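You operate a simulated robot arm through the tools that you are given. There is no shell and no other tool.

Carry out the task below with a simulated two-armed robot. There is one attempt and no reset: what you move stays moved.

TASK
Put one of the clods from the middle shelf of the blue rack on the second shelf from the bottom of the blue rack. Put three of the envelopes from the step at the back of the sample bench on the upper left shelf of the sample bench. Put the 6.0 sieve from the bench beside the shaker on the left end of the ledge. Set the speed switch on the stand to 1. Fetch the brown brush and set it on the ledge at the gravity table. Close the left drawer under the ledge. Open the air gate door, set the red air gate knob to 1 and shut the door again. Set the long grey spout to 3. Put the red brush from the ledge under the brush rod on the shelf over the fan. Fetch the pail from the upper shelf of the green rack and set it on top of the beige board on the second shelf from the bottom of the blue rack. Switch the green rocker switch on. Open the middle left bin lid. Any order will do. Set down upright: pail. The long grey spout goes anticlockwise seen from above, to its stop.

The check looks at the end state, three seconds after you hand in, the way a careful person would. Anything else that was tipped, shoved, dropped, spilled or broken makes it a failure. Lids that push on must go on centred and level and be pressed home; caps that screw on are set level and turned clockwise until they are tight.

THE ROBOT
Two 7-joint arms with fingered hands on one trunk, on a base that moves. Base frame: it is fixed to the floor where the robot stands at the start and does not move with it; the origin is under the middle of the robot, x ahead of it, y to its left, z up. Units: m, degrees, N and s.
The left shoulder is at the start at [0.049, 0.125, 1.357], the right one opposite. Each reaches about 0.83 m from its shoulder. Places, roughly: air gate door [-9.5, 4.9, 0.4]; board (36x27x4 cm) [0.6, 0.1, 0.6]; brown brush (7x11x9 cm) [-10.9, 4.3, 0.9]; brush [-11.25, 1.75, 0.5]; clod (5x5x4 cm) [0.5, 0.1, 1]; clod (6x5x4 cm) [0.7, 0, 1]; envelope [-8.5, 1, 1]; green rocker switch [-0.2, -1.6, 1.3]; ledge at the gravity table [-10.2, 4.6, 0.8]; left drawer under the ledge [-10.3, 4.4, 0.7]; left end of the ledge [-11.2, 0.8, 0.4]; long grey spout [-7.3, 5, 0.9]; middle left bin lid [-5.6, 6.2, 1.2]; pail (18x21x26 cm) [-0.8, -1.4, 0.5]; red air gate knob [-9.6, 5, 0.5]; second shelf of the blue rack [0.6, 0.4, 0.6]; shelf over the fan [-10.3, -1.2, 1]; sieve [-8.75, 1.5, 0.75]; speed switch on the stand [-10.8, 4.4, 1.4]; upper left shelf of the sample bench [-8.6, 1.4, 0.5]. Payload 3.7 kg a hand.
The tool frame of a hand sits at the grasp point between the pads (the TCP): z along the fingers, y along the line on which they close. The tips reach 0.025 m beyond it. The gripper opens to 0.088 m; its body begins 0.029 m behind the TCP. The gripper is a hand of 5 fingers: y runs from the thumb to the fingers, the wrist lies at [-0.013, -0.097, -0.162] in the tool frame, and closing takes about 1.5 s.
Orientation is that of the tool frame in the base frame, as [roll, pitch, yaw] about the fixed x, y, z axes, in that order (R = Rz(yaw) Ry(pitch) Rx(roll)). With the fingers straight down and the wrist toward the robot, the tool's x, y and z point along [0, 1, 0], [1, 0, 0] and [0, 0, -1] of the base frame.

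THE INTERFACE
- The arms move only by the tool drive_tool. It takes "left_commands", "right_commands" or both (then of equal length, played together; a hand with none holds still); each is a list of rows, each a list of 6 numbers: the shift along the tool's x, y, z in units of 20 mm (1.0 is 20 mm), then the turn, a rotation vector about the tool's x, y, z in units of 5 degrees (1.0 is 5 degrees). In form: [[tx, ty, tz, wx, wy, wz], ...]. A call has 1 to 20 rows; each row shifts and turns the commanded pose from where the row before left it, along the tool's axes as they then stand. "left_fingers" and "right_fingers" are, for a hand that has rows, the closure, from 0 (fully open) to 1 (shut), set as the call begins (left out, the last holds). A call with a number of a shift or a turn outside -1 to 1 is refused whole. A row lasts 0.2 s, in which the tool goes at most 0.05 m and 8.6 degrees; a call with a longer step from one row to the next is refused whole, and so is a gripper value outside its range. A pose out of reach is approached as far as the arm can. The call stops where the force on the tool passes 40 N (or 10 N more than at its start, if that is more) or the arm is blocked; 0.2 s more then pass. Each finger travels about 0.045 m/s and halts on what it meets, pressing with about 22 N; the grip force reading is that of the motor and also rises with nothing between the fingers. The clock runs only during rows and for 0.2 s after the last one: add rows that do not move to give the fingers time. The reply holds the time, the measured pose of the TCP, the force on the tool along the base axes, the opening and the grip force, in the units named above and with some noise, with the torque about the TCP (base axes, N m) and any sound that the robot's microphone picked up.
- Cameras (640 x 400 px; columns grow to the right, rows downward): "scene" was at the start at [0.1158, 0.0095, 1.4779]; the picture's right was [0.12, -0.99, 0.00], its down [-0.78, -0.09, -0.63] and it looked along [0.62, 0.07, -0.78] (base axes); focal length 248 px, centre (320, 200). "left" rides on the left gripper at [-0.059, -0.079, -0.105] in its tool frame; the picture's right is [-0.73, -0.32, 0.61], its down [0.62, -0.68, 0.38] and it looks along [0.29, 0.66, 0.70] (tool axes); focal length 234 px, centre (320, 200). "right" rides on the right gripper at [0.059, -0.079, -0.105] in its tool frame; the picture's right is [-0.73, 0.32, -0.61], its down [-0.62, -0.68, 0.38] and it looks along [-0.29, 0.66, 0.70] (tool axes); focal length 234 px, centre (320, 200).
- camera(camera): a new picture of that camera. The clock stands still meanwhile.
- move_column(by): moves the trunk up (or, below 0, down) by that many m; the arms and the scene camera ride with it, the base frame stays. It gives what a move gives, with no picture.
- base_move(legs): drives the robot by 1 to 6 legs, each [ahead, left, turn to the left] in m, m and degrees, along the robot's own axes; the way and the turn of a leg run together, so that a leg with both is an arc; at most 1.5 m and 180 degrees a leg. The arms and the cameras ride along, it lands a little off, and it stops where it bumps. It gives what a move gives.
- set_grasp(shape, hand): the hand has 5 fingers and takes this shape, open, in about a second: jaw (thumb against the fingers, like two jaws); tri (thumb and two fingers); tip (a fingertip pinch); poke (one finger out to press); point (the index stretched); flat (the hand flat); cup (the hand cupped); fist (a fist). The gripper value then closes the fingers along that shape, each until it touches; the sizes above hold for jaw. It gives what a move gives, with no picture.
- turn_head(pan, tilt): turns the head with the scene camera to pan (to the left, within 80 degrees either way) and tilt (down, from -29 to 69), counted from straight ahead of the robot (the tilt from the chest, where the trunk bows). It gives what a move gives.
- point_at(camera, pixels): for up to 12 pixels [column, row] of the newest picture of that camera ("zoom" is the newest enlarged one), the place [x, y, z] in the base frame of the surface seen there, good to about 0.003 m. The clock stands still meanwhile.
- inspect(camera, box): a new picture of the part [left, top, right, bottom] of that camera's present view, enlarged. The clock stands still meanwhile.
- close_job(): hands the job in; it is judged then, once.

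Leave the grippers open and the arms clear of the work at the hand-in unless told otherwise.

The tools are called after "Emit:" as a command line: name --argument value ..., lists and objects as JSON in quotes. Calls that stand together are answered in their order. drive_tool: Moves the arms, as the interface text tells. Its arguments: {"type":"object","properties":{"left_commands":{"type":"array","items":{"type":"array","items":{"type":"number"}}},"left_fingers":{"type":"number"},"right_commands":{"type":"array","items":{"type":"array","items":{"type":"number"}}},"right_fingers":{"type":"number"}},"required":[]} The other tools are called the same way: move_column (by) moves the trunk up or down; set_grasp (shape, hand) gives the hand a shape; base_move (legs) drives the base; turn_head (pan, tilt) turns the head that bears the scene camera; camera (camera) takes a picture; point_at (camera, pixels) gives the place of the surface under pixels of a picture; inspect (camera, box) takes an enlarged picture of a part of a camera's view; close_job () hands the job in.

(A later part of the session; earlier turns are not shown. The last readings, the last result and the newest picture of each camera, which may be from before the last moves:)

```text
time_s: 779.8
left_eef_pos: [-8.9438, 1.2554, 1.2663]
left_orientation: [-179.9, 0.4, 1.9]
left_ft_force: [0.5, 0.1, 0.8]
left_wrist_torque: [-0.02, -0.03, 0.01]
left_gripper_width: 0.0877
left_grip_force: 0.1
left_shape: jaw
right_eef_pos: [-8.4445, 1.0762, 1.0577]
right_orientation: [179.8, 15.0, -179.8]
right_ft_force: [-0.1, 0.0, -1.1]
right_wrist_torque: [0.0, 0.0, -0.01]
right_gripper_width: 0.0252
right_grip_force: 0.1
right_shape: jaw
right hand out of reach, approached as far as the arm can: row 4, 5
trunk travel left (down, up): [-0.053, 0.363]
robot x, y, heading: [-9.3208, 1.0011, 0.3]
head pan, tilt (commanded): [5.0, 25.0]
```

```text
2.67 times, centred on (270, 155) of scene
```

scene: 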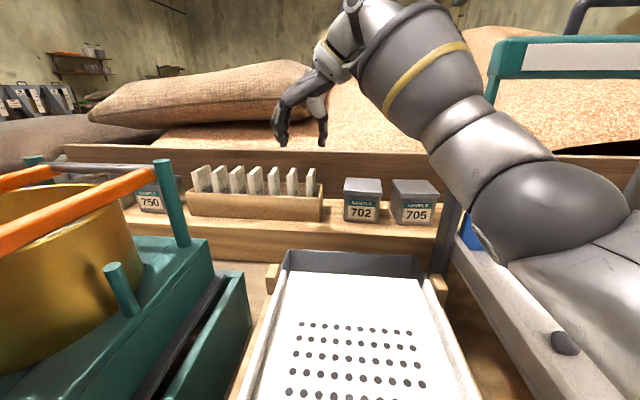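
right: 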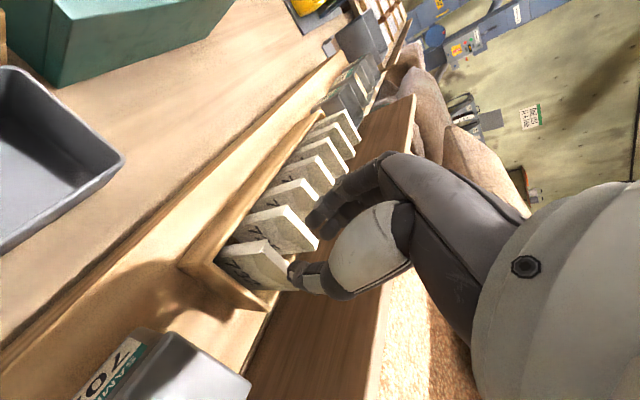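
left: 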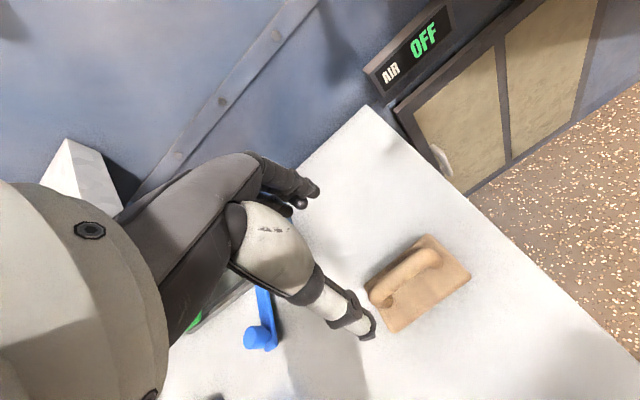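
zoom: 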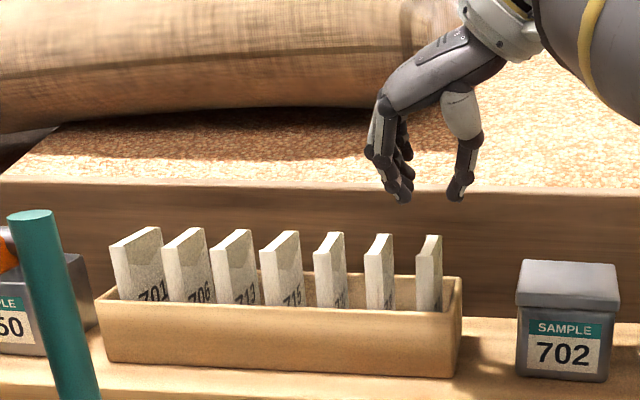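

A bit short in reach; I move the base 0.05 m forward.

Emit:
base_move --legs '[[0.05, 0, 0]]'

Emit:
camera --camera "right"

```text
time_s: 780.8
left_eef_pos: [-8.909, 1.2595, 1.2685]
left_orientation: [179.8, -0.2, 2.5]
left_ft_force: [-0.7, -0.2, -0.5]
left_wrist_torque: [-0.02, 0.03, -0.02]
left_gripper_width: 0.0877
left_grip_force: 0.1
left_shape: jaw
right_eef_pos: [-8.4057, 1.0807, 1.0622]
right_orientation: [180.0, 15.2, -179.4]
right_ft_force: [-0.4, 0.1, -0.3]
right_wrist_torque: [-0.01, 0.04, 0.04]
right_gripper_width: 0.0249
right_grip_force: 0.1
right_shape: jaw
trunk travel left (down, up): [-0.053, 0.363]
robot x, y, heading: [-9.2803, 1.0022, 0.7]
head pan, tilt (commanded): [5.0, 25.0]
stopped in leg 1: the robot was blocked; the commanded pose is now the measured one
```

```text
taken
```

right: 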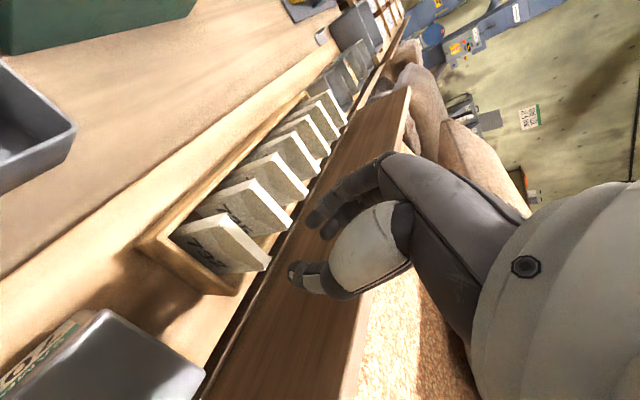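

The base touched something at x −9.28. I back off 1 cm and look down to see what is near my chest.

Emit:
base_move --legs '[[-0.012, 0, 0]]'

Emit:
turn_head --pan 5 --tilt 60

Emit:
camera --camera "scene"

```text
time_s: 781.6
left_eef_pos: [-8.9127, 1.2597, 1.2658]
left_orientation: [179.8, 0.3, 2.4]
left_ft_force: [-0.7, 0.5, -0.1]
left_wrist_torque: [0.0, 0.0, 0.03]
left_gripper_width: 0.0877
left_grip_force: 0.0
left_shape: jaw
right_eef_pos: [-8.4125, 1.0805, 1.0571]
right_orientation: [179.9, 14.8, -179.7]
right_ft_force: [-0.4, 0.0, 0.7]
right_wrist_torque: [-0.03, 0.0, -0.02]
right_gripper_width: 0.0249
right_grip_force: 0.1
right_shape: jaw
trunk travel left (down, up): [-0.053, 0.363]
robot x, y, heading: [-9.2842, 1.0032, 0.6]
head pan, tilt (commanded): [5.0, 25.0]
```

```text
time_s: 782.6
left_eef_pos: [-8.9125, 1.2595, 1.2664]
left_orientation: [179.9, 0.2, 2.4]
left_ft_force: [-0.2, 0.3, -0.5]
left_wrist_torque: [0.01, 0.03, 0.01]
left_gripper_width: 0.0877
left_grip_force: 0.0
left_shape: jaw
right_eef_pos: [-8.4132, 1.0806, 1.0572]
right_orientation: [179.9, 14.8, -179.6]
right_ft_force: [-0.3, 0.1, -0.5]
right_wrist_torque: [0.02, 0.02, 0.0]
right_gripper_width: 0.0251
right_grip_force: 0.0
right_shape: jaw
trunk travel left (down, up): [-0.053, 0.363]
robot x, y, heading: [-9.2858, 0.9984, 0.7]
head pan, tilt (commanded): [5.0, 60.0]
```

```text
taken
```

scene: 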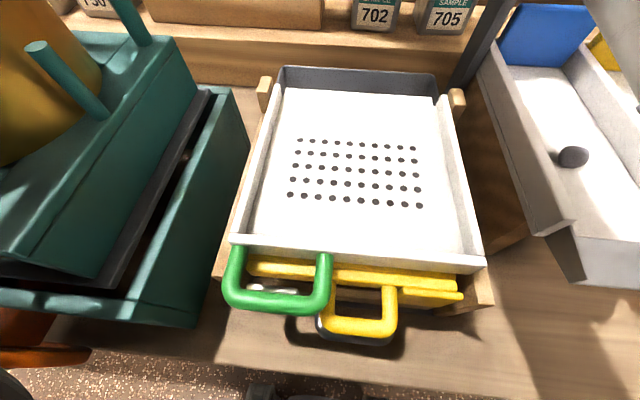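

Nothing was disturbed. I take a fresh right-hand picture to align exactly with the envelope.

Emit:
inspect --camera "right" --box '[150, 160, 350, 310]'

Emit:
point_at --camera "zoom" --pixels '[[190, 195], [240, 215], [285, 245], [330, 280], [235, 245], [300, 160], [350, 190], [395, 220], [255, 185], [375, 205], [305, 265]]'

```text
2.67 times, centred on (250, 235) of right
```

zoom: 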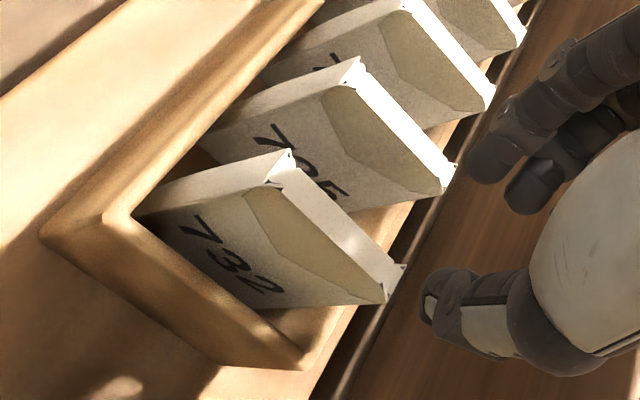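

```text
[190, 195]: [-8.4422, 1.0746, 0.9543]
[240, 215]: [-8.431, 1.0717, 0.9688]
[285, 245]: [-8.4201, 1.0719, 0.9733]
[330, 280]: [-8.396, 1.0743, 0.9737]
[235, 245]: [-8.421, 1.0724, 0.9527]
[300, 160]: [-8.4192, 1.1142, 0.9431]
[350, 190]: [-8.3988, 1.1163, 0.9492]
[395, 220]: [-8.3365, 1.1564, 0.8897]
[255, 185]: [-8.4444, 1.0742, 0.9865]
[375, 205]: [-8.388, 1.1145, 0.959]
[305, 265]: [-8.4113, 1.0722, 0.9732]
```

Emit:
point_at --camera "zoom" --pixels '[[290, 165], [315, 190], [340, 215], [365, 240], [390, 268], [395, 285], [282, 175], [355, 70], [400, 125], [440, 175]]'

```text
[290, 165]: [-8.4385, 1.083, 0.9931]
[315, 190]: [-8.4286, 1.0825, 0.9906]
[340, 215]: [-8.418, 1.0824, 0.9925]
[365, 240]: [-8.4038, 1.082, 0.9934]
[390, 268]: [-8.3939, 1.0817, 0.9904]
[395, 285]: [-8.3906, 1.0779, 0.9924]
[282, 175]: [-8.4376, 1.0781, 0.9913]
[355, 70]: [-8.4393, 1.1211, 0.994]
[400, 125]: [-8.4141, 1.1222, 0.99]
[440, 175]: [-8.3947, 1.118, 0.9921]
```

Envelope 732: top edge x −8.443…−8.388, y≈1.081, z 0.993; next one's face at y 1.115. The hand is aligned; I descend 0.072 m straight down into the gaps.

Emit:
drive_tool --right_commands '[[0.19, -0.03, 0.7, 0, 0, 0], [0.19, -0.03, 0.7, 0, 0, 0], [0.19, -0.03, 0.7, 0, 0, 0], [0.19, 0, 0.7, 0, 0, 0], [0.19, 0, 0.7, 0, 0, 0], [0, 0, 0, 0, 0, 0]]'

Emit:
camera --camera "right"

```text
time_s: 784.0
left_eef_pos: [-8.9137, 1.2577, 1.2668]
left_orientation: [179.8, 0.1, 2.4]
left_ft_force: [-0.6, 0.2, -0.2]
left_wrist_torque: [0.02, -0.02, -0.01]
left_gripper_width: 0.0876
left_grip_force: 0.1
left_shape: jaw
right_eef_pos: [-8.4128, 1.0777, 0.9842]
right_orientation: [179.9, 14.8, -179.7]
right_ft_force: [0.7, 0.0, 0.9]
right_wrist_torque: [-0.02, -0.03, -0.01]
right_gripper_width: 0.0252
right_grip_force: 0.1
right_shape: jaw
trunk travel left (down, up): [-0.053, 0.363]
robot x, y, heading: [-9.2856, 1.0045, 0.8]
head pan, tilt (commanded): [5.0, 60.0]
```

```text
taken
```

right: 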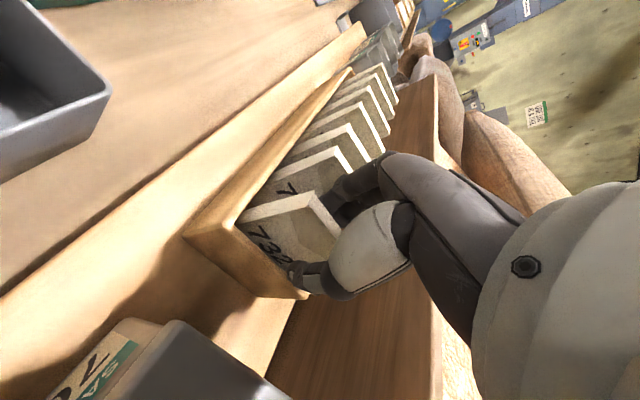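

The thumb is right of envelope 732 and the fingers left of it, no contact. I close.

Emit:
drive_tool --right_commands '[[0, 0, 0, 0, 0, 0], [0, 0, 0, 0, 0, 0], [0, 0, 0, 0, 0, 0], [0, 0, 0, 0, 0, 0], [0, 0, 0, 0, 0, 0]]' --right_fingers 1

Emit:
drive_tool --right_commands '[[-0.1, 0, -0.4, 0, 0, 0], [-0.15, 0, -0.6, 0, 0, 0], [-0.2, 0, -0.8, 0, 0, 0], [-0.2, 0, -0.8, 0, 0, 0], [-0.2, 0, -0.8, 0, 0, 0], [-0.2, 0, -0.8, 0, 0, 0], [-0.2, 0, -0.8, 0, 0, 0], [0, 0, 0, 0, 0, 0]]'

Emit:
camera --camera "right"

```text
time_s: 785.2
left_eef_pos: [-8.9123, 1.2585, 1.2662]
left_orientation: [179.8, 0.3, 2.5]
left_ft_force: [0.3, -0.1, 0.2]
left_wrist_torque: [0.0, -0.03, 0.02]
left_gripper_width: 0.0877
left_grip_force: 0.0
left_shape: jaw
right_eef_pos: [-8.4133, 1.0778, 0.9857]
right_orientation: [179.9, 14.8, -179.6]
right_ft_force: [-0.4, -0.4, 1.1]
right_wrist_torque: [0.01, 0.05, 0.0]
right_gripper_width: 0.0099
right_grip_force: 22.5
right_shape: jaw
trunk travel left (down, up): [-0.053, 0.363]
robot x, y, heading: [-9.2837, 1.0004, 0.5]
head pan, tilt (commanded): [5.0, 60.0]
```

```text
time_s: 787.0
left_eef_pos: [-8.9129, 1.2593, 1.2661]
left_orientation: [179.9, 0.2, 2.3]
left_ft_force: [-0.2, 0.2, -1.0]
left_wrist_torque: [-0.02, 0.02, 0.01]
left_gripper_width: 0.0877
left_grip_force: 0.1
left_shape: jaw
right_eef_pos: [-8.4207, 1.0733, 1.0813]
right_orientation: [179.8, 14.4, -179.6]
right_ft_force: [-0.7, -0.8, -0.5]
right_wrist_torque: [0.02, -0.02, -0.01]
right_gripper_width: 0.0097
right_grip_force: 22.0
right_shape: jaw
right hand out of reach, approached as far as the arm can: row 7
trunk travel left (down, up): [-0.053, 0.363]
robot x, y, heading: [-9.2863, 0.9989, 0.6]
head pan, tilt (commanded): [5.0, 60.0]
```

```text
taken
```

right: 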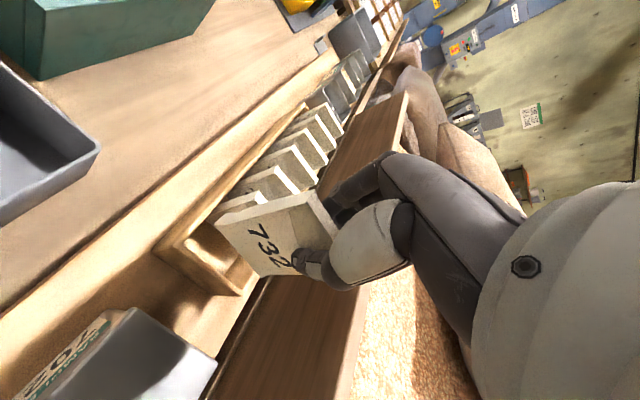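

Envelope 732 is held (10 mm). I draw it back over the sorter, then back the robot away from the bench.

Emit:
drive_tool --right_commands '[[0.9, 0, -0.1, 0, 0, 0], [0.9, 0, -0.1, 0, 0, 0], [0.9, 0, -0.1, 0, 0, 0], [0.9, 0, -0.1, 0, 0, 0], [0.9, 0, -0.1, 0, 0, 0], [0.9, 0, -0.1, 0, 0, 0], [0.9, 0, -0.2, 0, 0, 0], [0.9, 0, -0.2, 0, 0, 0], [0.9, 0, -0.2, 0, 0, 0], [0.9, 0, -0.2, 0, 0, 0], [0, 0, 0, 0, 0, 0]]'

Emit:
camera --camera "right"

Emit:
base_move --legs '[[-0.5, 0, 0]]'

Emit:
turn_head --pan 15 --tilt 35

Emit:
camera --camera "scene"

```text
time_s: 789.4
left_eef_pos: [-8.9122, 1.2589, 1.2665]
left_orientation: [179.8, 0.3, 2.4]
left_ft_force: [1.0, 0.1, 0.3]
left_wrist_torque: [-0.01, 0.01, -0.04]
left_gripper_width: 0.0877
left_grip_force: 0.0
left_shape: jaw
right_eef_pos: [-8.4352, 1.0953, 1.0975]
right_orientation: [180.0, 14.1, -179.8]
right_ft_force: [0.8, 0.2, -0.5]
right_wrist_torque: [0.02, -0.02, 0.01]
right_gripper_width: 0.0094
right_grip_force: 21.5
right_shape: jaw
right hand out of reach, approached as far as the arm can: row 1, 2, 3, 4, 5, 6, 7, 8, 9, 10
trunk travel left (down, up): [-0.053, 0.363]
robot x, y, heading: [-9.2831, 0.9996, 0.5]
head pan, tilt (commanded): [5.0, 60.0]
```

```text
taken
```

right: 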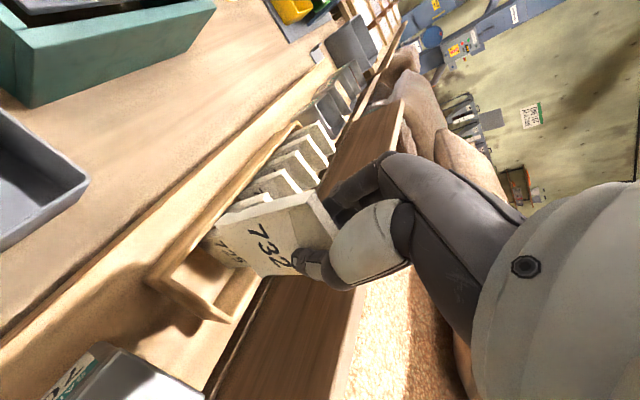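

```text
time_s: 792.3
left_eef_pos: [-9.4111, 1.2521, 1.2658]
left_orientation: [179.7, 0.3, 2.1]
left_ft_force: [-0.5, 0.0, -0.8]
left_wrist_torque: [-0.02, -0.02, 0.03]
left_gripper_width: 0.0877
left_grip_force: 0.0
left_shape: jaw
right_eef_pos: [-8.9372, 1.0883, 1.1009]
right_orientation: [180.0, 14.4, -179.8]
right_ft_force: [-0.3, -0.7, -0.3]
right_wrist_torque: [0.03, -0.02, 0.01]
right_gripper_width: 0.0099
right_grip_force: 21.9
right_shape: jaw
trunk travel left (down, up): [-0.053, 0.363]
robot x, y, heading: [-9.7867, 0.9959, 0.4]
head pan, tilt (commanded): [5.0, 60.0]
```

```text
time_s: 793.2
left_eef_pos: [-9.4131, 1.2514, 1.2661]
left_orientation: [179.9, 0.3, 2.1]
left_ft_force: [-0.1, 0.6, -0.5]
left_wrist_torque: [0.01, 0.0, 0.04]
left_gripper_width: 0.0877
left_grip_force: 0.0
left_shape: jaw
right_eef_pos: [-8.937, 1.087, 1.1004]
right_orientation: [179.9, 14.3, -179.9]
right_ft_force: [0.0, 0.5, 0.1]
right_wrist_torque: [0.0, -0.01, -0.03]
right_gripper_width: 0.0098
right_grip_force: 21.7
right_shape: jaw
trunk travel left (down, up): [-0.053, 0.363]
robot x, y, heading: [-9.7908, 0.9967, 0.5]
head pan, tilt (commanded): [15.0, 35.0]
```

```text
taken
```

scene: 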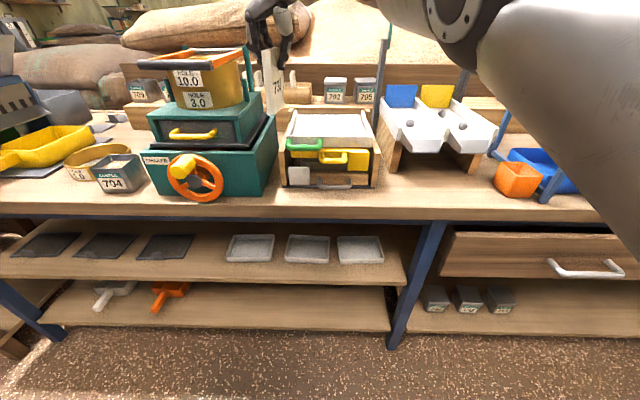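

The envelope came out clear. Now I measure the upper left shelf: mats at left, trays at (250,248), (307,248), (360,248).

Emit:
point_at --camera "scene" --pixels '[[165, 248], [192, 240], [212, 250], [212, 265], [230, 250], [212, 235], [250, 262], [210, 278], [300, 278], [405, 250], [210, 218], [190, 256]]'

Emit:
inspect --camera "scene" --box '[0, 200, 420, 360]'

```text
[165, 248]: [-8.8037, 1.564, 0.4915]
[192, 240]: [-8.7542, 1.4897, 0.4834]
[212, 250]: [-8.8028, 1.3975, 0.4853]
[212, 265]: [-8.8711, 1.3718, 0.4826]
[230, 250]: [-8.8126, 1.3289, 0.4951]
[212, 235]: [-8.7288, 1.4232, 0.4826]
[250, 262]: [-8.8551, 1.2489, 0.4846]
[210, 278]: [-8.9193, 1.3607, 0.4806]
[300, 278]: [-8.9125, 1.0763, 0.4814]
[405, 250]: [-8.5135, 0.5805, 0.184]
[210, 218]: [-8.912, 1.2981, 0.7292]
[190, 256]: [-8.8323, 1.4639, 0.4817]
```

```text
1.52 times, centred on (210, 280) of scene
```

zoom: 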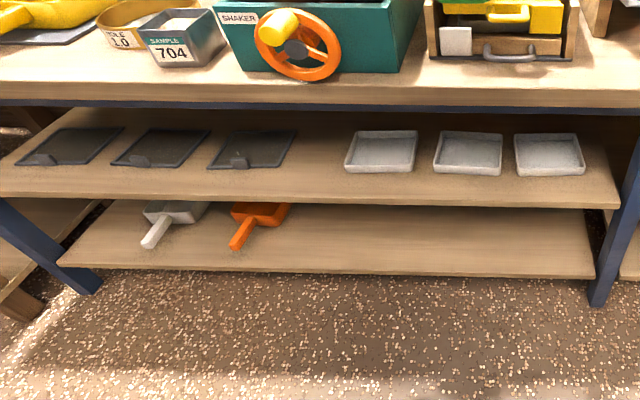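

Shelf z 0.482, free gap between third mat (y≈1.46) and first tray (y≈1.335); I'll lay the envelopes flat there, one behind the other, deepest first. I back away and move left, then turn the hand palm-down with fingers ahead.

Emit:
base_move --legs '[[-0.25, 0.42, 0]]'

Emit:
drive_tool --right_commands '[[0, 0, 0, -0.46, -0.46, 0.985], [0, 0, 0, -0.46, -0.46, 0.985], [0, 0, 0, -0.46, -0.46, 0.985], [0, 0, 0, -0.46, -0.46, 0.985], [0, 0, 0, -0.46, -0.46, 0.985], [0, 0, 0, -0.46, -0.46, 0.985], [0, 0, 0, -0.46, -0.46, 0.985], [0, 0, 0, -0.46, -0.46, 0.985], [0, 0, 0, -0.46, -0.46, 0.985], [0, 0, 0, -0.46, -0.46, 0.985], [0, 0, 0, -0.46, -0.46, 0.985], [0, 0, 0, -0.46, -0.46, 0.985], [0, 0, 0, -0.46, -0.46, 0.985], [0, 0, 0, -0.46, -0.46, 0.985], [0, 0, 0, -0.46, -0.46, 0.985], [0, 0, 0, -0.46, -0.46, 0.985], [0, 0, 0, -0.46, -0.46, 0.985], [0, 0, 0, 0, 0, 0]]'

Emit:
camera --camera "scene"

Emit:
camera --camera "right"

```text
time_s: 797.5
left_eef_pos: [-9.6574, 1.6799, 1.2657]
left_orientation: [179.7, 0.3, 1.8]
left_ft_force: [-0.4, 0.9, -0.7]
left_wrist_torque: [0.02, 0.0, -0.03]
left_gripper_width: 0.0874
left_grip_force: 0.1
left_shape: jaw
right_eef_pos: [-9.1838, 1.5118, 1.1003]
right_orientation: [-179.9, 14.3, 179.7]
right_ft_force: [0.2, 0.2, -0.4]
right_wrist_torque: [0.0, 0.0, -0.04]
right_gripper_width: 0.0095
right_grip_force: 22.0
right_shape: jaw
trunk travel left (down, up): [-0.053, 0.363]
robot x, y, heading: [-10.035, 1.4231, -0.3]
head pan, tilt (commanded): [15.0, 35.0]
```

```text
time_s: 801.4
left_eef_pos: [-9.657, 1.6802, 1.2663]
left_orientation: [179.8, 0.3, 1.7]
left_ft_force: [-0.7, 0.2, 0.3]
left_wrist_torque: [0.01, 0.0, -0.03]
left_gripper_width: 0.0875
left_grip_force: 0.1
left_shape: jaw
right_eef_pos: [-9.1272, 1.5393, 1.195]
right_orientation: [156.0, 21.2, 147.0]
right_ft_force: [-0.3, 0.3, -0.8]
right_wrist_torque: [-0.02, -0.01, -0.02]
right_gripper_width: 0.0098
right_grip_force: 21.6
right_shape: jaw
right hand out of reach, approached as far as the arm can: row 1, 2, 3, 4, 5, 6, 7, 8, 9, 10, 11, 12, 13, 14, 15, 16, 17
trunk travel left (down, up): [-0.053, 0.363]
robot x, y, heading: [-10.0368, 1.4277, 0.1]
head pan, tilt (commanded): [15.0, 35.0]
```

```text
taken
```

scene: 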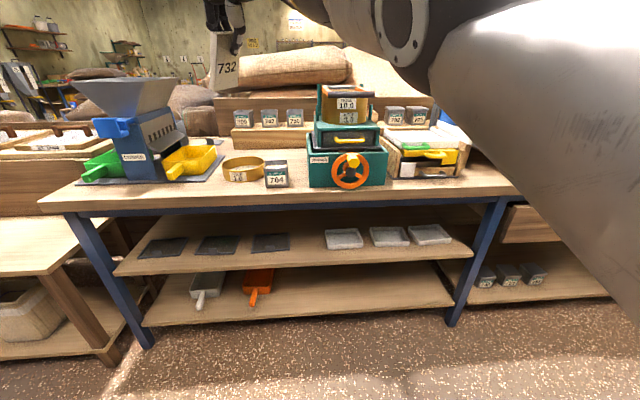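

```text
taken
```

right: 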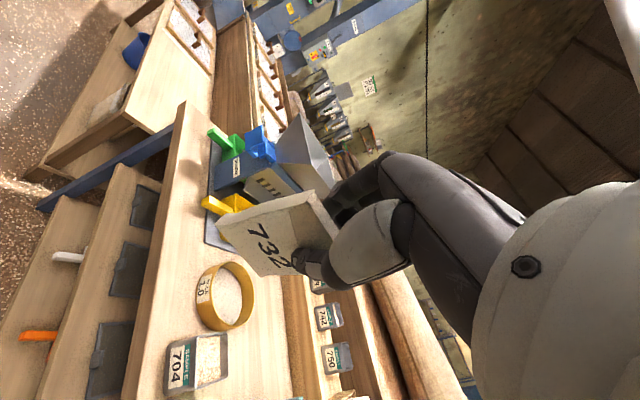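

The right arm is stretched and stuck at a limit. I try freeing it by tipping the fingers up to horizontal (wx −60°), then lowering.

Emit:
drive_tool --right_commands '[[0, 0, 0, -1, 0, 0], [0, 0, 0, -1, 0, 0], [0, 0, 0, -1, 0, 0], [0, 0, 0, -1, 0, 0], [0, 0, 0, -1, 0, 0], [0, 0, 0, -1, 0, 0], [0, 0, 0, -1, 0, 0], [0, 0, 0, -1, 0, 0], [0, 0, 0, -1, 0, 0], [0, 0, 0, -1, 0, 0], [0, 0, 0, -1, 0, 0], [0, 0, 0, -1, 0, 0], [0, 0, 0, 0, 0, 0]]'

Emit:
camera --camera "scene"

```text
time_s: 804.1
left_eef_pos: [-9.6565, 1.6796, 1.2654]
left_orientation: [179.9, 0.3, 1.7]
left_ft_force: [-0.2, 0.5, 0.3]
left_wrist_torque: [0.03, -0.02, -0.02]
left_gripper_width: 0.0876
left_grip_force: 0.0
left_shape: jaw
right_eef_pos: [-9.0994, 1.5508, 1.2153]
right_orientation: [103.2, 21.4, 146.9]
right_ft_force: [0.4, 0.2, 0.3]
right_wrist_torque: [0.02, 0.02, -0.03]
right_gripper_width: 0.0099
right_grip_force: 22.3
right_shape: jaw
right hand out of reach, approached as far as the arm can: row 1, 2, 3, 4, 5, 6, 7, 9, 12
trunk travel left (down, up): [-0.053, 0.363]
robot x, y, heading: [-10.0325, 1.4283, -0.1]
head pan, tilt (commanded): [15.0, 35.0]
```

```text
taken
```

scene: 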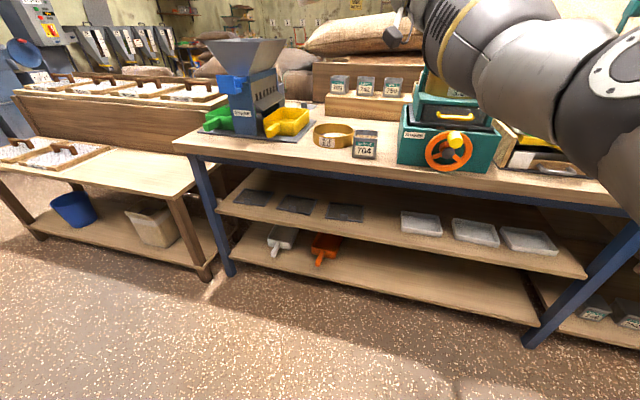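

Fingers are near horizontal. I bring the hand down, back and to the right.

Emit:
drive_tool --right_commands '[[0.27, -0.97, -0.77, 0, 0, 0], [0.27, -0.97, -0.77, 0, 0, 0], [0.27, -0.97, -0.77, 0, 0, 0], [0.27, -0.97, -0.77, 0, 0, 0], [0.27, -0.97, -0.77, 0, 0, 0], [0.27, -0.97, -0.77, 0, 0, 0], [0.27, -0.97, -0.77, 0, 0, 0], [0.27, -0.97, -0.77, 0, 0, 0], [0.27, -0.97, -0.77, 0, 0, 0], [0.27, -0.97, -0.77, 0, 0, 0], [0.27, -0.97, -0.77, 0, 0, 0], [0.27, -0.97, -0.77, 0, 0, 0], [0.27, -0.97, -0.77, 0, 0, 0], [0.27, -0.97, -0.77, 0, 0, 0], [0, 0, 0, 0, 0, 0]]'

Emit:
camera --camera "scene"

Emit:
camera --camera "right"

```text
time_s: 807.4
left_eef_pos: [-9.6571, 1.6804, 1.2659]
left_orientation: [179.8, 0.2, 1.7]
left_ft_force: [0.3, -0.4, 1.1]
left_wrist_torque: [0.0, -0.01, 0.0]
left_gripper_width: 0.088
left_grip_force: 0.1
left_shape: jaw
right_eef_pos: [-9.073, 1.332, 0.9994]
right_orientation: [103.3, 21.4, 146.9]
right_ft_force: [-0.9, -0.6, 0.0]
right_wrist_torque: [0.02, 0.02, 0.0]
right_gripper_width: 0.0098
right_grip_force: 21.7
right_shape: jaw
right hand out of reach, approached as far as the arm can: row 1, 2, 3, 4, 5, 6, 7, 8, 9, 10, 11, 12, 13, 14
trunk travel left (down, up): [-0.053, 0.363]
robot x, y, heading: [-10.0353, 1.429, -0.1]
head pan, tilt (commanded): [15.0, 35.0]
```

```text
taken
```

scene: 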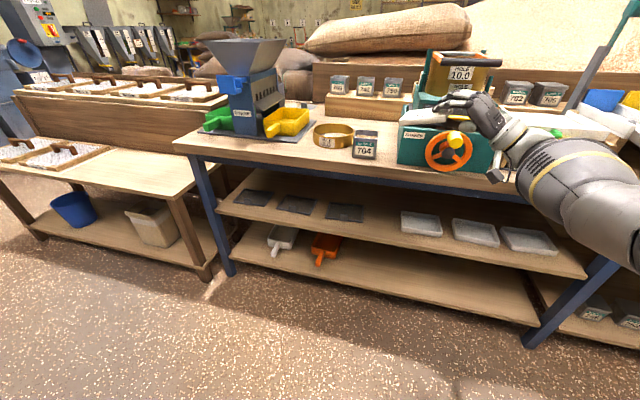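

```text
taken
```

right: 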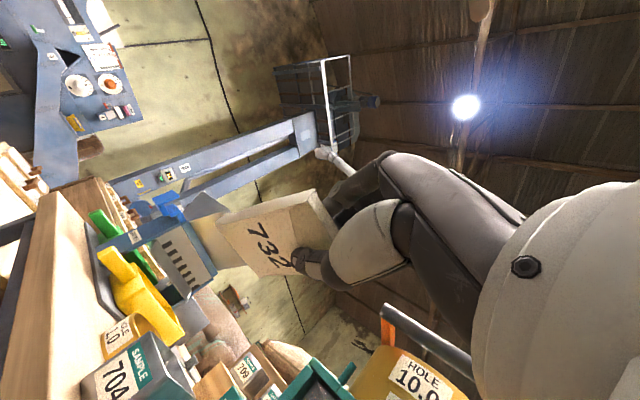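

Still stretched. I pull straight back (−x) 0.28 m.

Emit:
drive_tool --right_commands '[[0.9, 0.2, -0.7, 0, 0, 0], [0.9, 0.2, -0.7, 0, 0, 0], [0.9, 0.2, -0.7, 0, 0, 0], [0.9, 0.2, -0.7, 0, 0, 0], [0.9, 0.2, -0.7, 0, 0, 0], [0.9, 0.2, -0.7, 0, 0, 0], [0.9, 0.2, -0.7, 0, 0, 0], [0.9, 0.2, -0.7, 0, 0, 0], [0.9, 0.2, -0.7, 0, 0, 0], [0.9, 0.2, -0.7, 0, 0, 0], [0.9, 0.2, -0.7, 0, 0, 0], [0.9, 0.2, -0.7, 0, 0, 0], [0, 0, 0, 0, 0, 0]]'

Emit:
camera --camera "scene"

```text
time_s: 810.1
left_eef_pos: [-9.657, 1.6799, 1.2653]
left_orientation: [179.8, 0.3, 1.7]
left_ft_force: [-0.5, 0.5, 0.2]
left_wrist_torque: [0.04, 0.02, 0.01]
left_gripper_width: 0.0876
left_grip_force: 0.1
left_shape: jaw
right_eef_pos: [-9.073, 1.3329, 1.0005]
right_orientation: [103.3, 21.4, 147.0]
right_ft_force: [-0.6, -0.1, -0.3]
right_wrist_torque: [-0.03, 0.01, -0.02]
right_gripper_width: 0.0097
right_grip_force: 21.8
right_shape: jaw
right hand out of reach, approached as far as the arm can: row 1, 2, 3, 4, 5, 6, 7, 8, 9, 10, 11, 12
trunk travel left (down, up): [-0.053, 0.363]
robot x, y, heading: [-10.0348, 1.4257, 0.0]
head pan, tilt (commanded): [15.0, 35.0]
```

```text
taken
```

scene: 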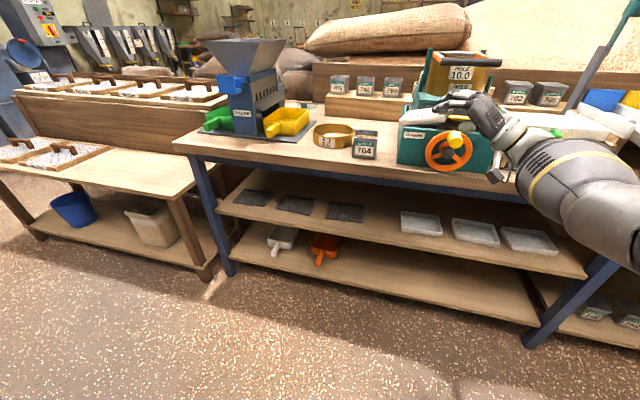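

The commanded pose has drifted away from the measured one (out-of-reach rows keep accumulating). To have free space I back the base 0.3 m, then steer the commanded pose back to a reachable one: fingers ahead, in front of the right shoulder.

Emit:
base_move --legs '[[-0.3, 0, 0]]'

Emit:
drive_tool --right_commands '[[-1, 0, 0, 1, 0, 0], [-1, 0, 0, 1, 0, 0], [-1, 0, 0, 1, 0, 0], [-1, 0, 0, 1, 0, 0], [-1, 0, 0, 1, 0, 0], [-1, 0, 0, 1, 0, 0], [-1, 0, 0, 1, 0, 0], [-1, 0, 0, 1, 0, 0], [-1, 0, 0, 1, 0, 0], [-1, 0, 0, 1, 0, 0], [-1, 0, 0, 1, 0, 0], [-1, 0, 0, 1, 0, 0], [0, 0, 0, 0, 0, 0]]'

Emit:
drive_tool --right_commands '[[-1, 0.9, 0.48, 0, 0, 0], [-1, 0.9, 0.48, 0, 0, 0], [-1, 0.9, 0.48, 0, 0, 0], [-1, 0.9, 0.48, 0, 0, 0], [-1, 0.9, 0.48, 0, 0, 0], [-1, 0.9, 0.48, 0, 0, 0], [-1, 0.9, 0.48, 0, 0, 0], [-1, 0.9, 0.48, 0, 0, 0], [-1, 0.9, 0.48, 0, 0, 0], [-1, 0.9, 0.48, 0, 0, 0], [-1, 0.9, 0.48, 0, 0, 0], [-1, 0.9, 0.48, 0, 0, 0], [-1, 0.9, 0.48, 0, 0, 0], [-1, 0.9, 0.48, 0, 0, 0], [-1, 0.9, 0.48, 0, 0, 0], [0, 0, 0, 0, 0, 0]]'

Emit:
camera --camera "scene"

```text
time_s: 812.2
left_eef_pos: [-9.9591, 1.68, 1.266]
left_orientation: [179.8, 0.3, 1.7]
left_ft_force: [0.2, 0.0, -0.7]
left_wrist_torque: [-0.01, -0.05, -0.01]
left_gripper_width: 0.0878
left_grip_force: 0.1
left_shape: jaw
right_eef_pos: [-9.3762, 1.333, 0.9995]
right_orientation: [103.2, 21.4, 147.0]
right_ft_force: [-0.6, 0.8, -0.4]
right_wrist_torque: [-0.02, -0.02, -0.03]
right_gripper_width: 0.0096
right_grip_force: 22.4
right_shape: jaw
trunk travel left (down, up): [-0.053, 0.363]
robot x, y, heading: [-10.3384, 1.4283, -0.1]
head pan, tilt (commanded): [15.0, 35.0]
```

```text
time_s: 815.0
left_eef_pos: [-9.9604, 1.6801, 1.2655]
left_orientation: [179.8, 0.4, 1.7]
left_ft_force: [-0.5, -0.4, -0.8]
left_wrist_torque: [-0.04, -0.01, -0.03]
left_gripper_width: 0.0877
left_grip_force: 0.1
left_shape: jaw
right_eef_pos: [-9.3532, 1.271, 1.0612]
right_orientation: [160.9, 21.4, 147.0]
right_ft_force: [1.3, -0.4, -1.9]
right_wrist_torque: [-0.03, 0.0, 0.0]
right_gripper_width: 0.0098
right_grip_force: 22.0
right_shape: jaw
right hand out of reach, approached as far as the arm can: row 1, 2, 3, 4, 5, 6, 7, 8, 9, 10, 11, 12
trunk travel left (down, up): [-0.053, 0.363]
robot x, y, heading: [-10.3364, 1.426, 0.1]
head pan, tilt (commanded): [15.0, 35.0]
```

```text
time_s: 818.4
left_eef_pos: [-9.9606, 1.679, 1.2654]
left_orientation: [179.8, 0.3, 1.7]
left_ft_force: [-0.1, -0.2, -0.8]
left_wrist_torque: [0.03, -0.03, 0.0]
left_gripper_width: 0.088
left_grip_force: 0.1
left_shape: jaw
right_eef_pos: [-9.3457, 1.3233, 1.035]
right_orientation: [163.4, 21.4, 147.1]
right_ft_force: [0.1, -0.4, -0.5]
right_wrist_torque: [-0.02, -0.01, 0.02]
right_gripper_width: 0.0099
right_grip_force: 21.8
right_shape: jaw
right hand out of reach, approached as far as the arm can: row 1, 2, 3, 4, 5, 6, 7, 8, 9, 10, 11, 12, 13, 14, 15
trunk travel left (down, up): [-0.053, 0.363]
robot x, y, heading: [-10.3365, 1.4283, -0.0]
head pan, tilt (commanded): [15.0, 35.0]
```

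```text
taken
```

scene: 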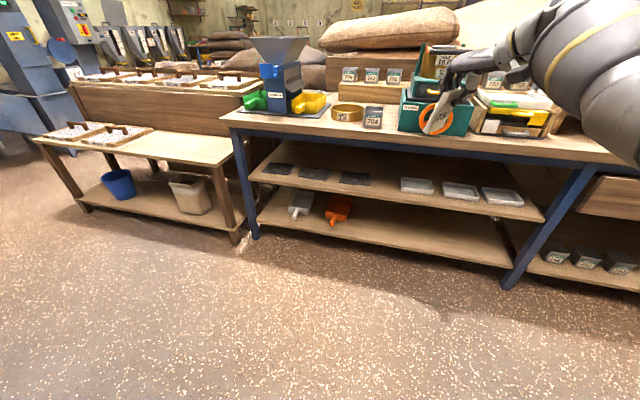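

The arm seems straight (singular), so it can't shorten directly. I try an upward-and-back move to make the elbow bend.

Emit:
drive_tool --right_commands '[[0, -0.38, -0.96, 0, 0, 0], [0, -0.38, -0.96, 0, 0, 0], [0, -0.38, -0.96, 0, 0, 0], [0, -0.38, -0.96, 0, 0, 0], [0, -0.38, -0.96, 0, 0, 0], [0, -0.38, -0.96, 0, 0, 0], [0, -0.38, -0.96, 0, 0, 0], [0, -0.38, -0.96, 0, 0, 0], [0, -0.38, -0.96, 0, 0, 0], [0, -0.38, -0.96, 0, 0, 0], [0, -0.38, -0.96, 0, 0, 0], [0, -0.38, -0.96, 0, 0, 0], [0, 0, 0, 0, 0, 0]]'

Emit:
turn_head --pan -30 --tilt 25

Emit:
camera --camera "scene"

```text
time_s: 821.2
left_eef_pos: [-9.9595, 1.6803, 1.2663]
left_orientation: [179.8, 0.3, 1.7]
left_ft_force: [0.4, 0.0, -1.4]
left_wrist_torque: [0.0, 0.03, 0.02]
left_gripper_width: 0.0877
left_grip_force: 0.0
left_shape: jaw
right_eef_pos: [-9.4883, 1.2335, 1.2123]
right_orientation: [163.4, 21.3, 147.1]
right_ft_force: [0.4, 0.2, -0.4]
right_wrist_torque: [0.0, 0.03, -0.01]
right_gripper_width: 0.0096
right_grip_force: 21.7
right_shape: jaw
trunk travel left (down, up): [-0.053, 0.363]
robot x, y, heading: [-10.3361, 1.4248, 0.2]
head pan, tilt (commanded): [15.0, 35.0]
```

```text
time_s: 822.3
left_eef_pos: [-9.9595, 1.6799, 1.2651]
left_orientation: [179.8, 0.3, 1.5]
left_ft_force: [0.8, 0.4, -0.9]
left_wrist_torque: [0.03, 0.0, 0.02]
left_gripper_width: 0.0878
left_grip_force: 0.0
left_shape: jaw
right_eef_pos: [-9.4894, 1.233, 1.2136]
right_orientation: [163.2, 21.4, 146.9]
right_ft_force: [0.4, -0.1, -0.1]
right_wrist_torque: [0.01, -0.04, 0.0]
right_gripper_width: 0.0099
right_grip_force: 21.9
right_shape: jaw
trunk travel left (down, up): [-0.053, 0.363]
robot x, y, heading: [-10.332, 1.4243, -0.2]
head pan, tilt (commanded): [-30.0, 25.0]
```

```text
taken
```

scene: 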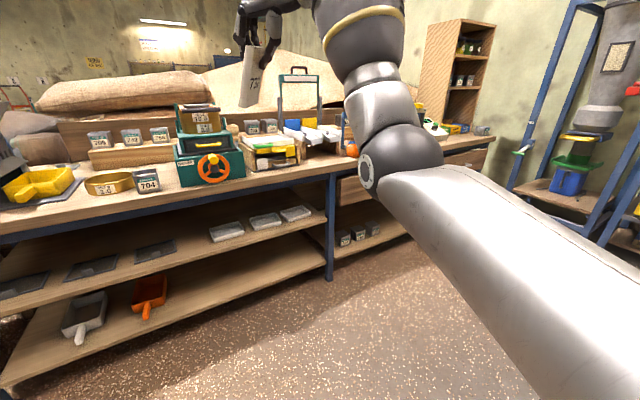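

It moved freely: the elbow is bent now. I turn the hand to palm-down, fingers ahead (25° down), at this place.

Emit:
drive_tool --right_commands '[[0, 0, 0, -0.553, -0.372, 0.938], [0, 0, 0, -0.553, -0.372, 0.938], [0, 0, 0, -0.553, -0.372, 0.938], [0, 0, 0, -0.553, -0.372, 0.938], [0, 0, 0, -0.553, -0.372, 0.938], [0, 0, 0, -0.553, -0.372, 0.938], [0, 0, 0, -0.553, -0.372, 0.938], [0, 0, 0, -0.553, -0.372, 0.938], [0, 0, 0, -0.553, -0.372, 0.938], [0, 0, 0, -0.553, -0.372, 0.938], [0, 0, 0, -0.553, -0.372, 0.938], [0, 0, 0, -0.553, -0.372, 0.938], [0, 0, 0, 0, 0, 0]]'

Emit:
camera --camera "scene"

```text
time_s: 825.1
left_eef_pos: [-9.9589, 1.6802, 1.2665]
left_orientation: [179.8, 0.4, 1.6]
left_ft_force: [-0.1, 0.6, 0.3]
left_wrist_torque: [0.01, 0.02, 0.01]
left_gripper_width: 0.0874
left_grip_force: 0.1
left_shape: jaw
right_eef_pos: [-9.4896, 1.2339, 1.2138]
right_orientation: [115.0, -0.1, 89.8]
right_ft_force: [0.1, -0.3, -1.5]
right_wrist_torque: [-0.05, 0.01, -0.01]
right_gripper_width: 0.0097
right_grip_force: 22.0
right_shape: jaw
trunk travel left (down, up): [-0.053, 0.363]
robot x, y, heading: [-10.3376, 1.4242, -0.2]
head pan, tilt (commanded): [-30.0, 25.0]
```

```text
taken
```

scene: 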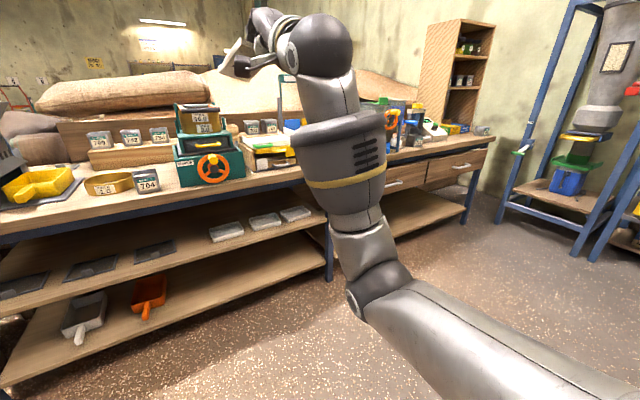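

Good orientation. Now I lower the hand 0.62 m in front of the bench (x≈−9.55), in two runs.

Emit:
drive_tool --right_commands '[[0, -0.96, 0.31, 0, 0, 0], [0, -0.96, 0.31, 0, 0, 0], [0, -0.96, 0.31, 0, 0, 0], [0, -0.96, 0.31, 0, 0, 0], [0, -0.96, 0.31, 0, 0, 0], [0, -0.96, 0.31, 0, 0, 0], [0, -0.96, 0.31, 0, 0, 0], [0, -0.96, 0.31, 0, 0, 0], [0, -0.96, 0.31, 0, 0, 0], [0, -0.96, 0.31, 0, 0, 0], [0, -0.96, 0.31, 0, 0, 0], [0, -0.96, 0.31, 0, 0, 0], [0, -0.96, 0.31, 0, 0, 0], [0, -0.96, 0.31, 0, 0, 0], [0, -0.96, 0.31, 0, 0, 0], [0, 0, 0, 0, 0, 0]]'

Emit:
drive_tool --right_commands '[[0, -0.96, 0.31, 0, 0, 0], [0, -0.96, 0.31, 0, 0, 0], [0, -0.96, 0.31, 0, 0, 0], [0, -0.96, 0.31, 0, 0, 0], [0, -0.96, 0.31, 0, 0, 0], [0, -0.96, 0.31, 0, 0, 0], [0, -0.96, 0.31, 0, 0, 0], [0, -0.96, 0.31, 0, 0, 0], [0, -0.96, 0.31, 0, 0, 0], [0, -0.96, 0.31, 0, 0, 0], [0, -0.96, 0.31, 0, 0, 0], [0, -0.96, 0.31, 0, 0, 0], [0, -0.96, 0.31, 0, 0, 0], [0, 0, 0, 0, 0, 0]]'

Emit:
turn_head --pan 0 --tilt 35

Emit:
camera --camera "scene"

```text
time_s: 828.5
left_eef_pos: [-9.9602, 1.6793, 1.2665]
left_orientation: [179.7, 0.2, 1.7]
left_ft_force: [1.0, 0.8, 0.0]
left_wrist_torque: [-0.02, 0.01, -0.02]
left_gripper_width: 0.0876
left_grip_force: 0.0
left_shape: jaw
right_eef_pos: [-9.5265, 1.232, 0.9135]
right_orientation: [114.9, 0.0, 89.8]
right_ft_force: [-0.1, -0.3, -0.7]
right_wrist_torque: [0.02, 0.03, 0.0]
right_gripper_width: 0.0099
right_grip_force: 22.1
right_shape: jaw
trunk travel left (down, up): [-0.053, 0.363]
robot x, y, heading: [-10.336, 1.4296, 0.2]
head pan, tilt (commanded): [-30.0, 25.0]
```

```text
time_s: 831.5
left_eef_pos: [-9.9592, 1.6804, 1.267]
left_orientation: [179.9, 0.3, 1.7]
left_ft_force: [0.6, -0.3, 0.2]
left_wrist_torque: [-0.02, -0.03, 0.0]
left_gripper_width: 0.0876
left_grip_force: 0.1
left_shape: jaw
right_eef_pos: [-9.5572, 1.2341, 0.6536]
right_orientation: [114.9, -0.1, 89.7]
right_ft_force: [0.0, -0.9, -1.0]
right_wrist_torque: [0.0, 0.03, -0.02]
right_gripper_width: 0.0096
right_grip_force: 21.5
right_shape: jaw
trunk travel left (down, up): [-0.053, 0.363]
robot x, y, heading: [-10.3384, 1.4274, 0.3]
head pan, tilt (commanded): [-30.0, 25.0]
```

```text
time_s: 832.5
left_eef_pos: [-9.9593, 1.6801, 1.2651]
left_orientation: [179.7, 0.4, 1.7]
left_ft_force: [0.0, -0.6, -0.1]
left_wrist_torque: [0.0, -0.02, 0.0]
left_gripper_width: 0.0877
left_grip_force: 0.1
left_shape: jaw
right_eef_pos: [-9.5574, 1.2337, 0.6544]
right_orientation: [115.1, -0.1, 89.7]
right_ft_force: [0.0, -0.5, -0.7]
right_wrist_torque: [-0.02, -0.01, 0.01]
right_gripper_width: 0.0098
right_grip_force: 21.9
right_shape: jaw
trunk travel left (down, up): [-0.053, 0.363]
robot x, y, heading: [-10.3356, 1.4266, -0.2]
head pan, tilt (commanded): [0.0, 35.0]
```

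```text
taken
```

scene: 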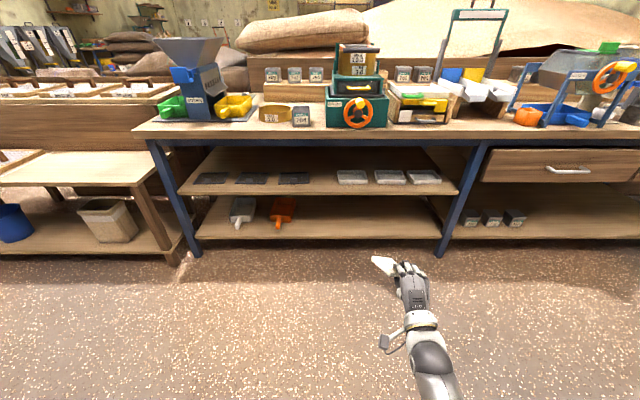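

The hand holds envelope 732 flat, fingers ahead, at (−9.557, 1.234, 0.654). I lower it to z≈0.58, and drive left 0.17 m and ahead 0.55 m to face the gap.

Emit:
drive_tool --right_commands '[[0, -0.84, 0.39, 0, 0, 0], [0, -0.84, 0.39, 0, 0, 0], [0, -0.84, 0.39, 0, 0, 0], [0, -0.84, 0.39, 0, 0, 0], [0, 0, 0, 0, 0, 0]]'

Emit:
base_move --legs '[[0, 0.17, 0], [0.5, 0, 0]]'

Emit:
camera --camera "scene"

Emit:
camera --camera "right"

```text
time_s: 833.7
left_eef_pos: [-9.96, 1.6798, 1.2658]
left_orientation: [179.8, 0.4, 1.6]
left_ft_force: [0.2, 0.6, 1.2]
left_wrist_torque: [0.01, -0.02, 0.0]
left_gripper_width: 0.0878
left_grip_force: 0.0
left_shape: jaw
right_eef_pos: [-9.5584, 1.2326, 0.5801]
right_orientation: [114.9, -0.1, 89.9]
right_ft_force: [-0.8, 0.0, -0.8]
right_wrist_torque: [-0.01, 0.0, 0.02]
right_gripper_width: 0.0097
right_grip_force: 21.8
right_shape: jaw
trunk travel left (down, up): [-0.053, 0.363]
robot x, y, heading: [-10.3377, 1.4307, 0.1]
head pan, tilt (commanded): [0.0, 35.0]
```

```text
time_s: 838.4
left_eef_pos: [-9.4624, 1.8576, 1.2653]
left_orientation: [179.8, 0.3, 2.0]
left_ft_force: [0.6, -0.3, 0.3]
left_wrist_torque: [-0.02, -0.02, 0.0]
left_gripper_width: 0.0876
left_grip_force: 0.0
left_shape: jaw
right_eef_pos: [-9.06, 1.4105, 0.5789]
right_orientation: [114.9, -0.1, 90.2]
right_ft_force: [-0.3, 0.2, -0.7]
right_wrist_torque: [-0.04, 0.02, -0.01]
right_gripper_width: 0.0096
right_grip_force: 22.1
right_shape: jaw
trunk travel left (down, up): [-0.053, 0.363]
robot x, y, heading: [-9.838, 1.6017, 0.2]
head pan, tilt (commanded): [0.0, 35.0]
```

```text
taken
```

scene: 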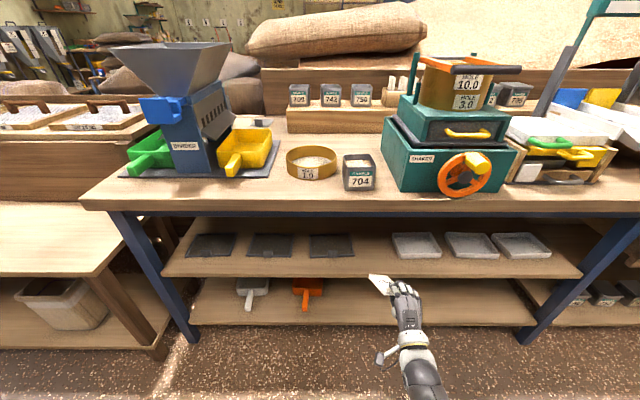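

```text
taken
```

right: 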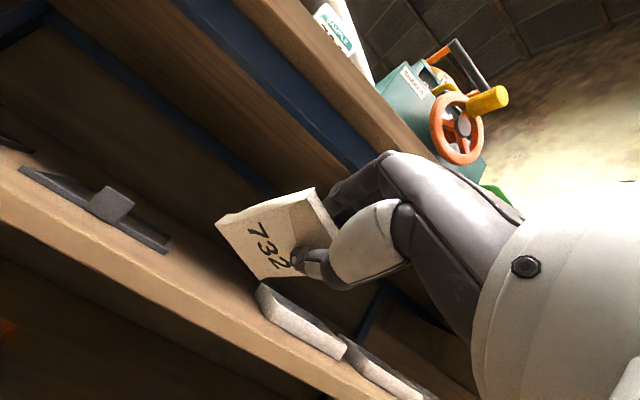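

Emit:
point_at --camera "scene" --pixels '[[356, 258], [350, 237], [392, 240], [398, 256], [372, 262], [372, 240], [372, 228], [380, 283], [370, 218], [440, 235]]'

Emit:
inspect --camera "scene" --box '[290, 210, 460, 320]'

```text
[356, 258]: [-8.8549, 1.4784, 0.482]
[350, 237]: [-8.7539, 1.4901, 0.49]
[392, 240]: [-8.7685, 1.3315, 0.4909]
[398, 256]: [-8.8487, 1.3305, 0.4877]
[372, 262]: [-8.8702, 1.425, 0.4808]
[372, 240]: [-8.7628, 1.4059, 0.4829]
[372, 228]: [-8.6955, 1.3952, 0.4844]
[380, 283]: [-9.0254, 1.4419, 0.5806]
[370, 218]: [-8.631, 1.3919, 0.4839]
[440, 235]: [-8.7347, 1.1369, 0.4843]
```

```text
3.64 times, centred on (375, 265) of scene
```

zoom: 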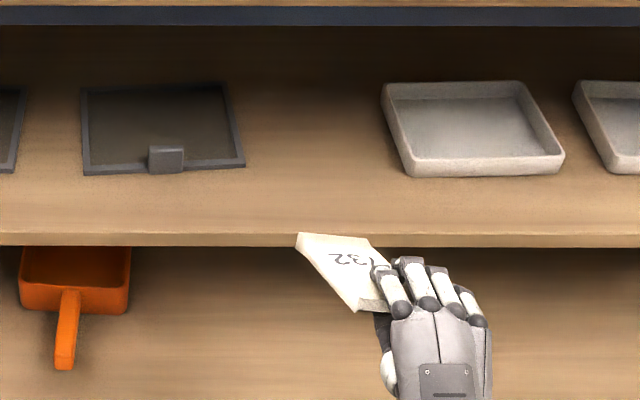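

The gap is 0.145 m wide (y 1.335–1.48). The envelope sits askew in the grip (its middle is ~3 cm left of the tool point), so I shift right 3 cm and drive 0.25 m in, watching for contact.

Emit:
base_move --legs '[[0, -0.03, 0], [0.25, 0, 0]]'

Emit:
camera --camera "scene"

Emit:
camera --camera "right"

```text
time_s: 840.7
left_eef_pos: [-9.2121, 1.8287, 1.2658]
left_orientation: [179.7, 0.2, 2.0]
left_ft_force: [-0.9, 0.2, 0.9]
left_wrist_torque: [0.01, 0.0, 0.01]
left_gripper_width: 0.0878
left_grip_force: 0.0
left_shape: jaw
right_eef_pos: [-8.8093, 1.3812, 0.5786]
right_orientation: [115.0, -0.1, 90.1]
right_ft_force: [0.2, -0.5, -1.8]
right_wrist_torque: [0.02, 0.0, -0.02]
right_gripper_width: 0.0096
right_grip_force: 22.3
right_shape: jaw
trunk travel left (down, up): [-0.053, 0.363]
robot x, y, heading: [-9.5846, 1.5724, 0.2]
head pan, tilt (commanded): [0.0, 35.0]
```

```text
taken
```

scene: 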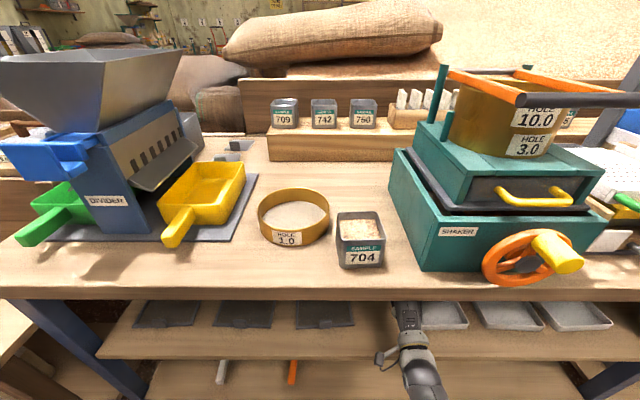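

```text
taken
```

right: 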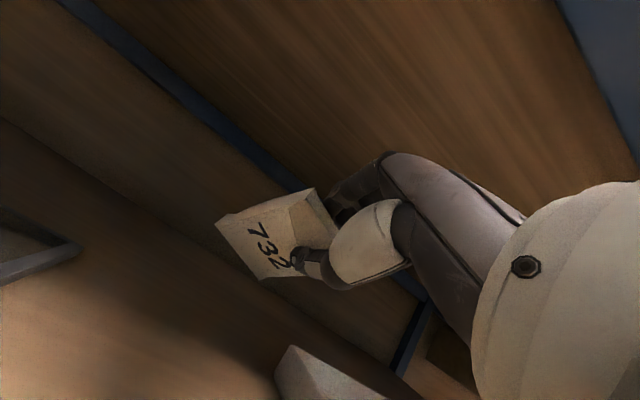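

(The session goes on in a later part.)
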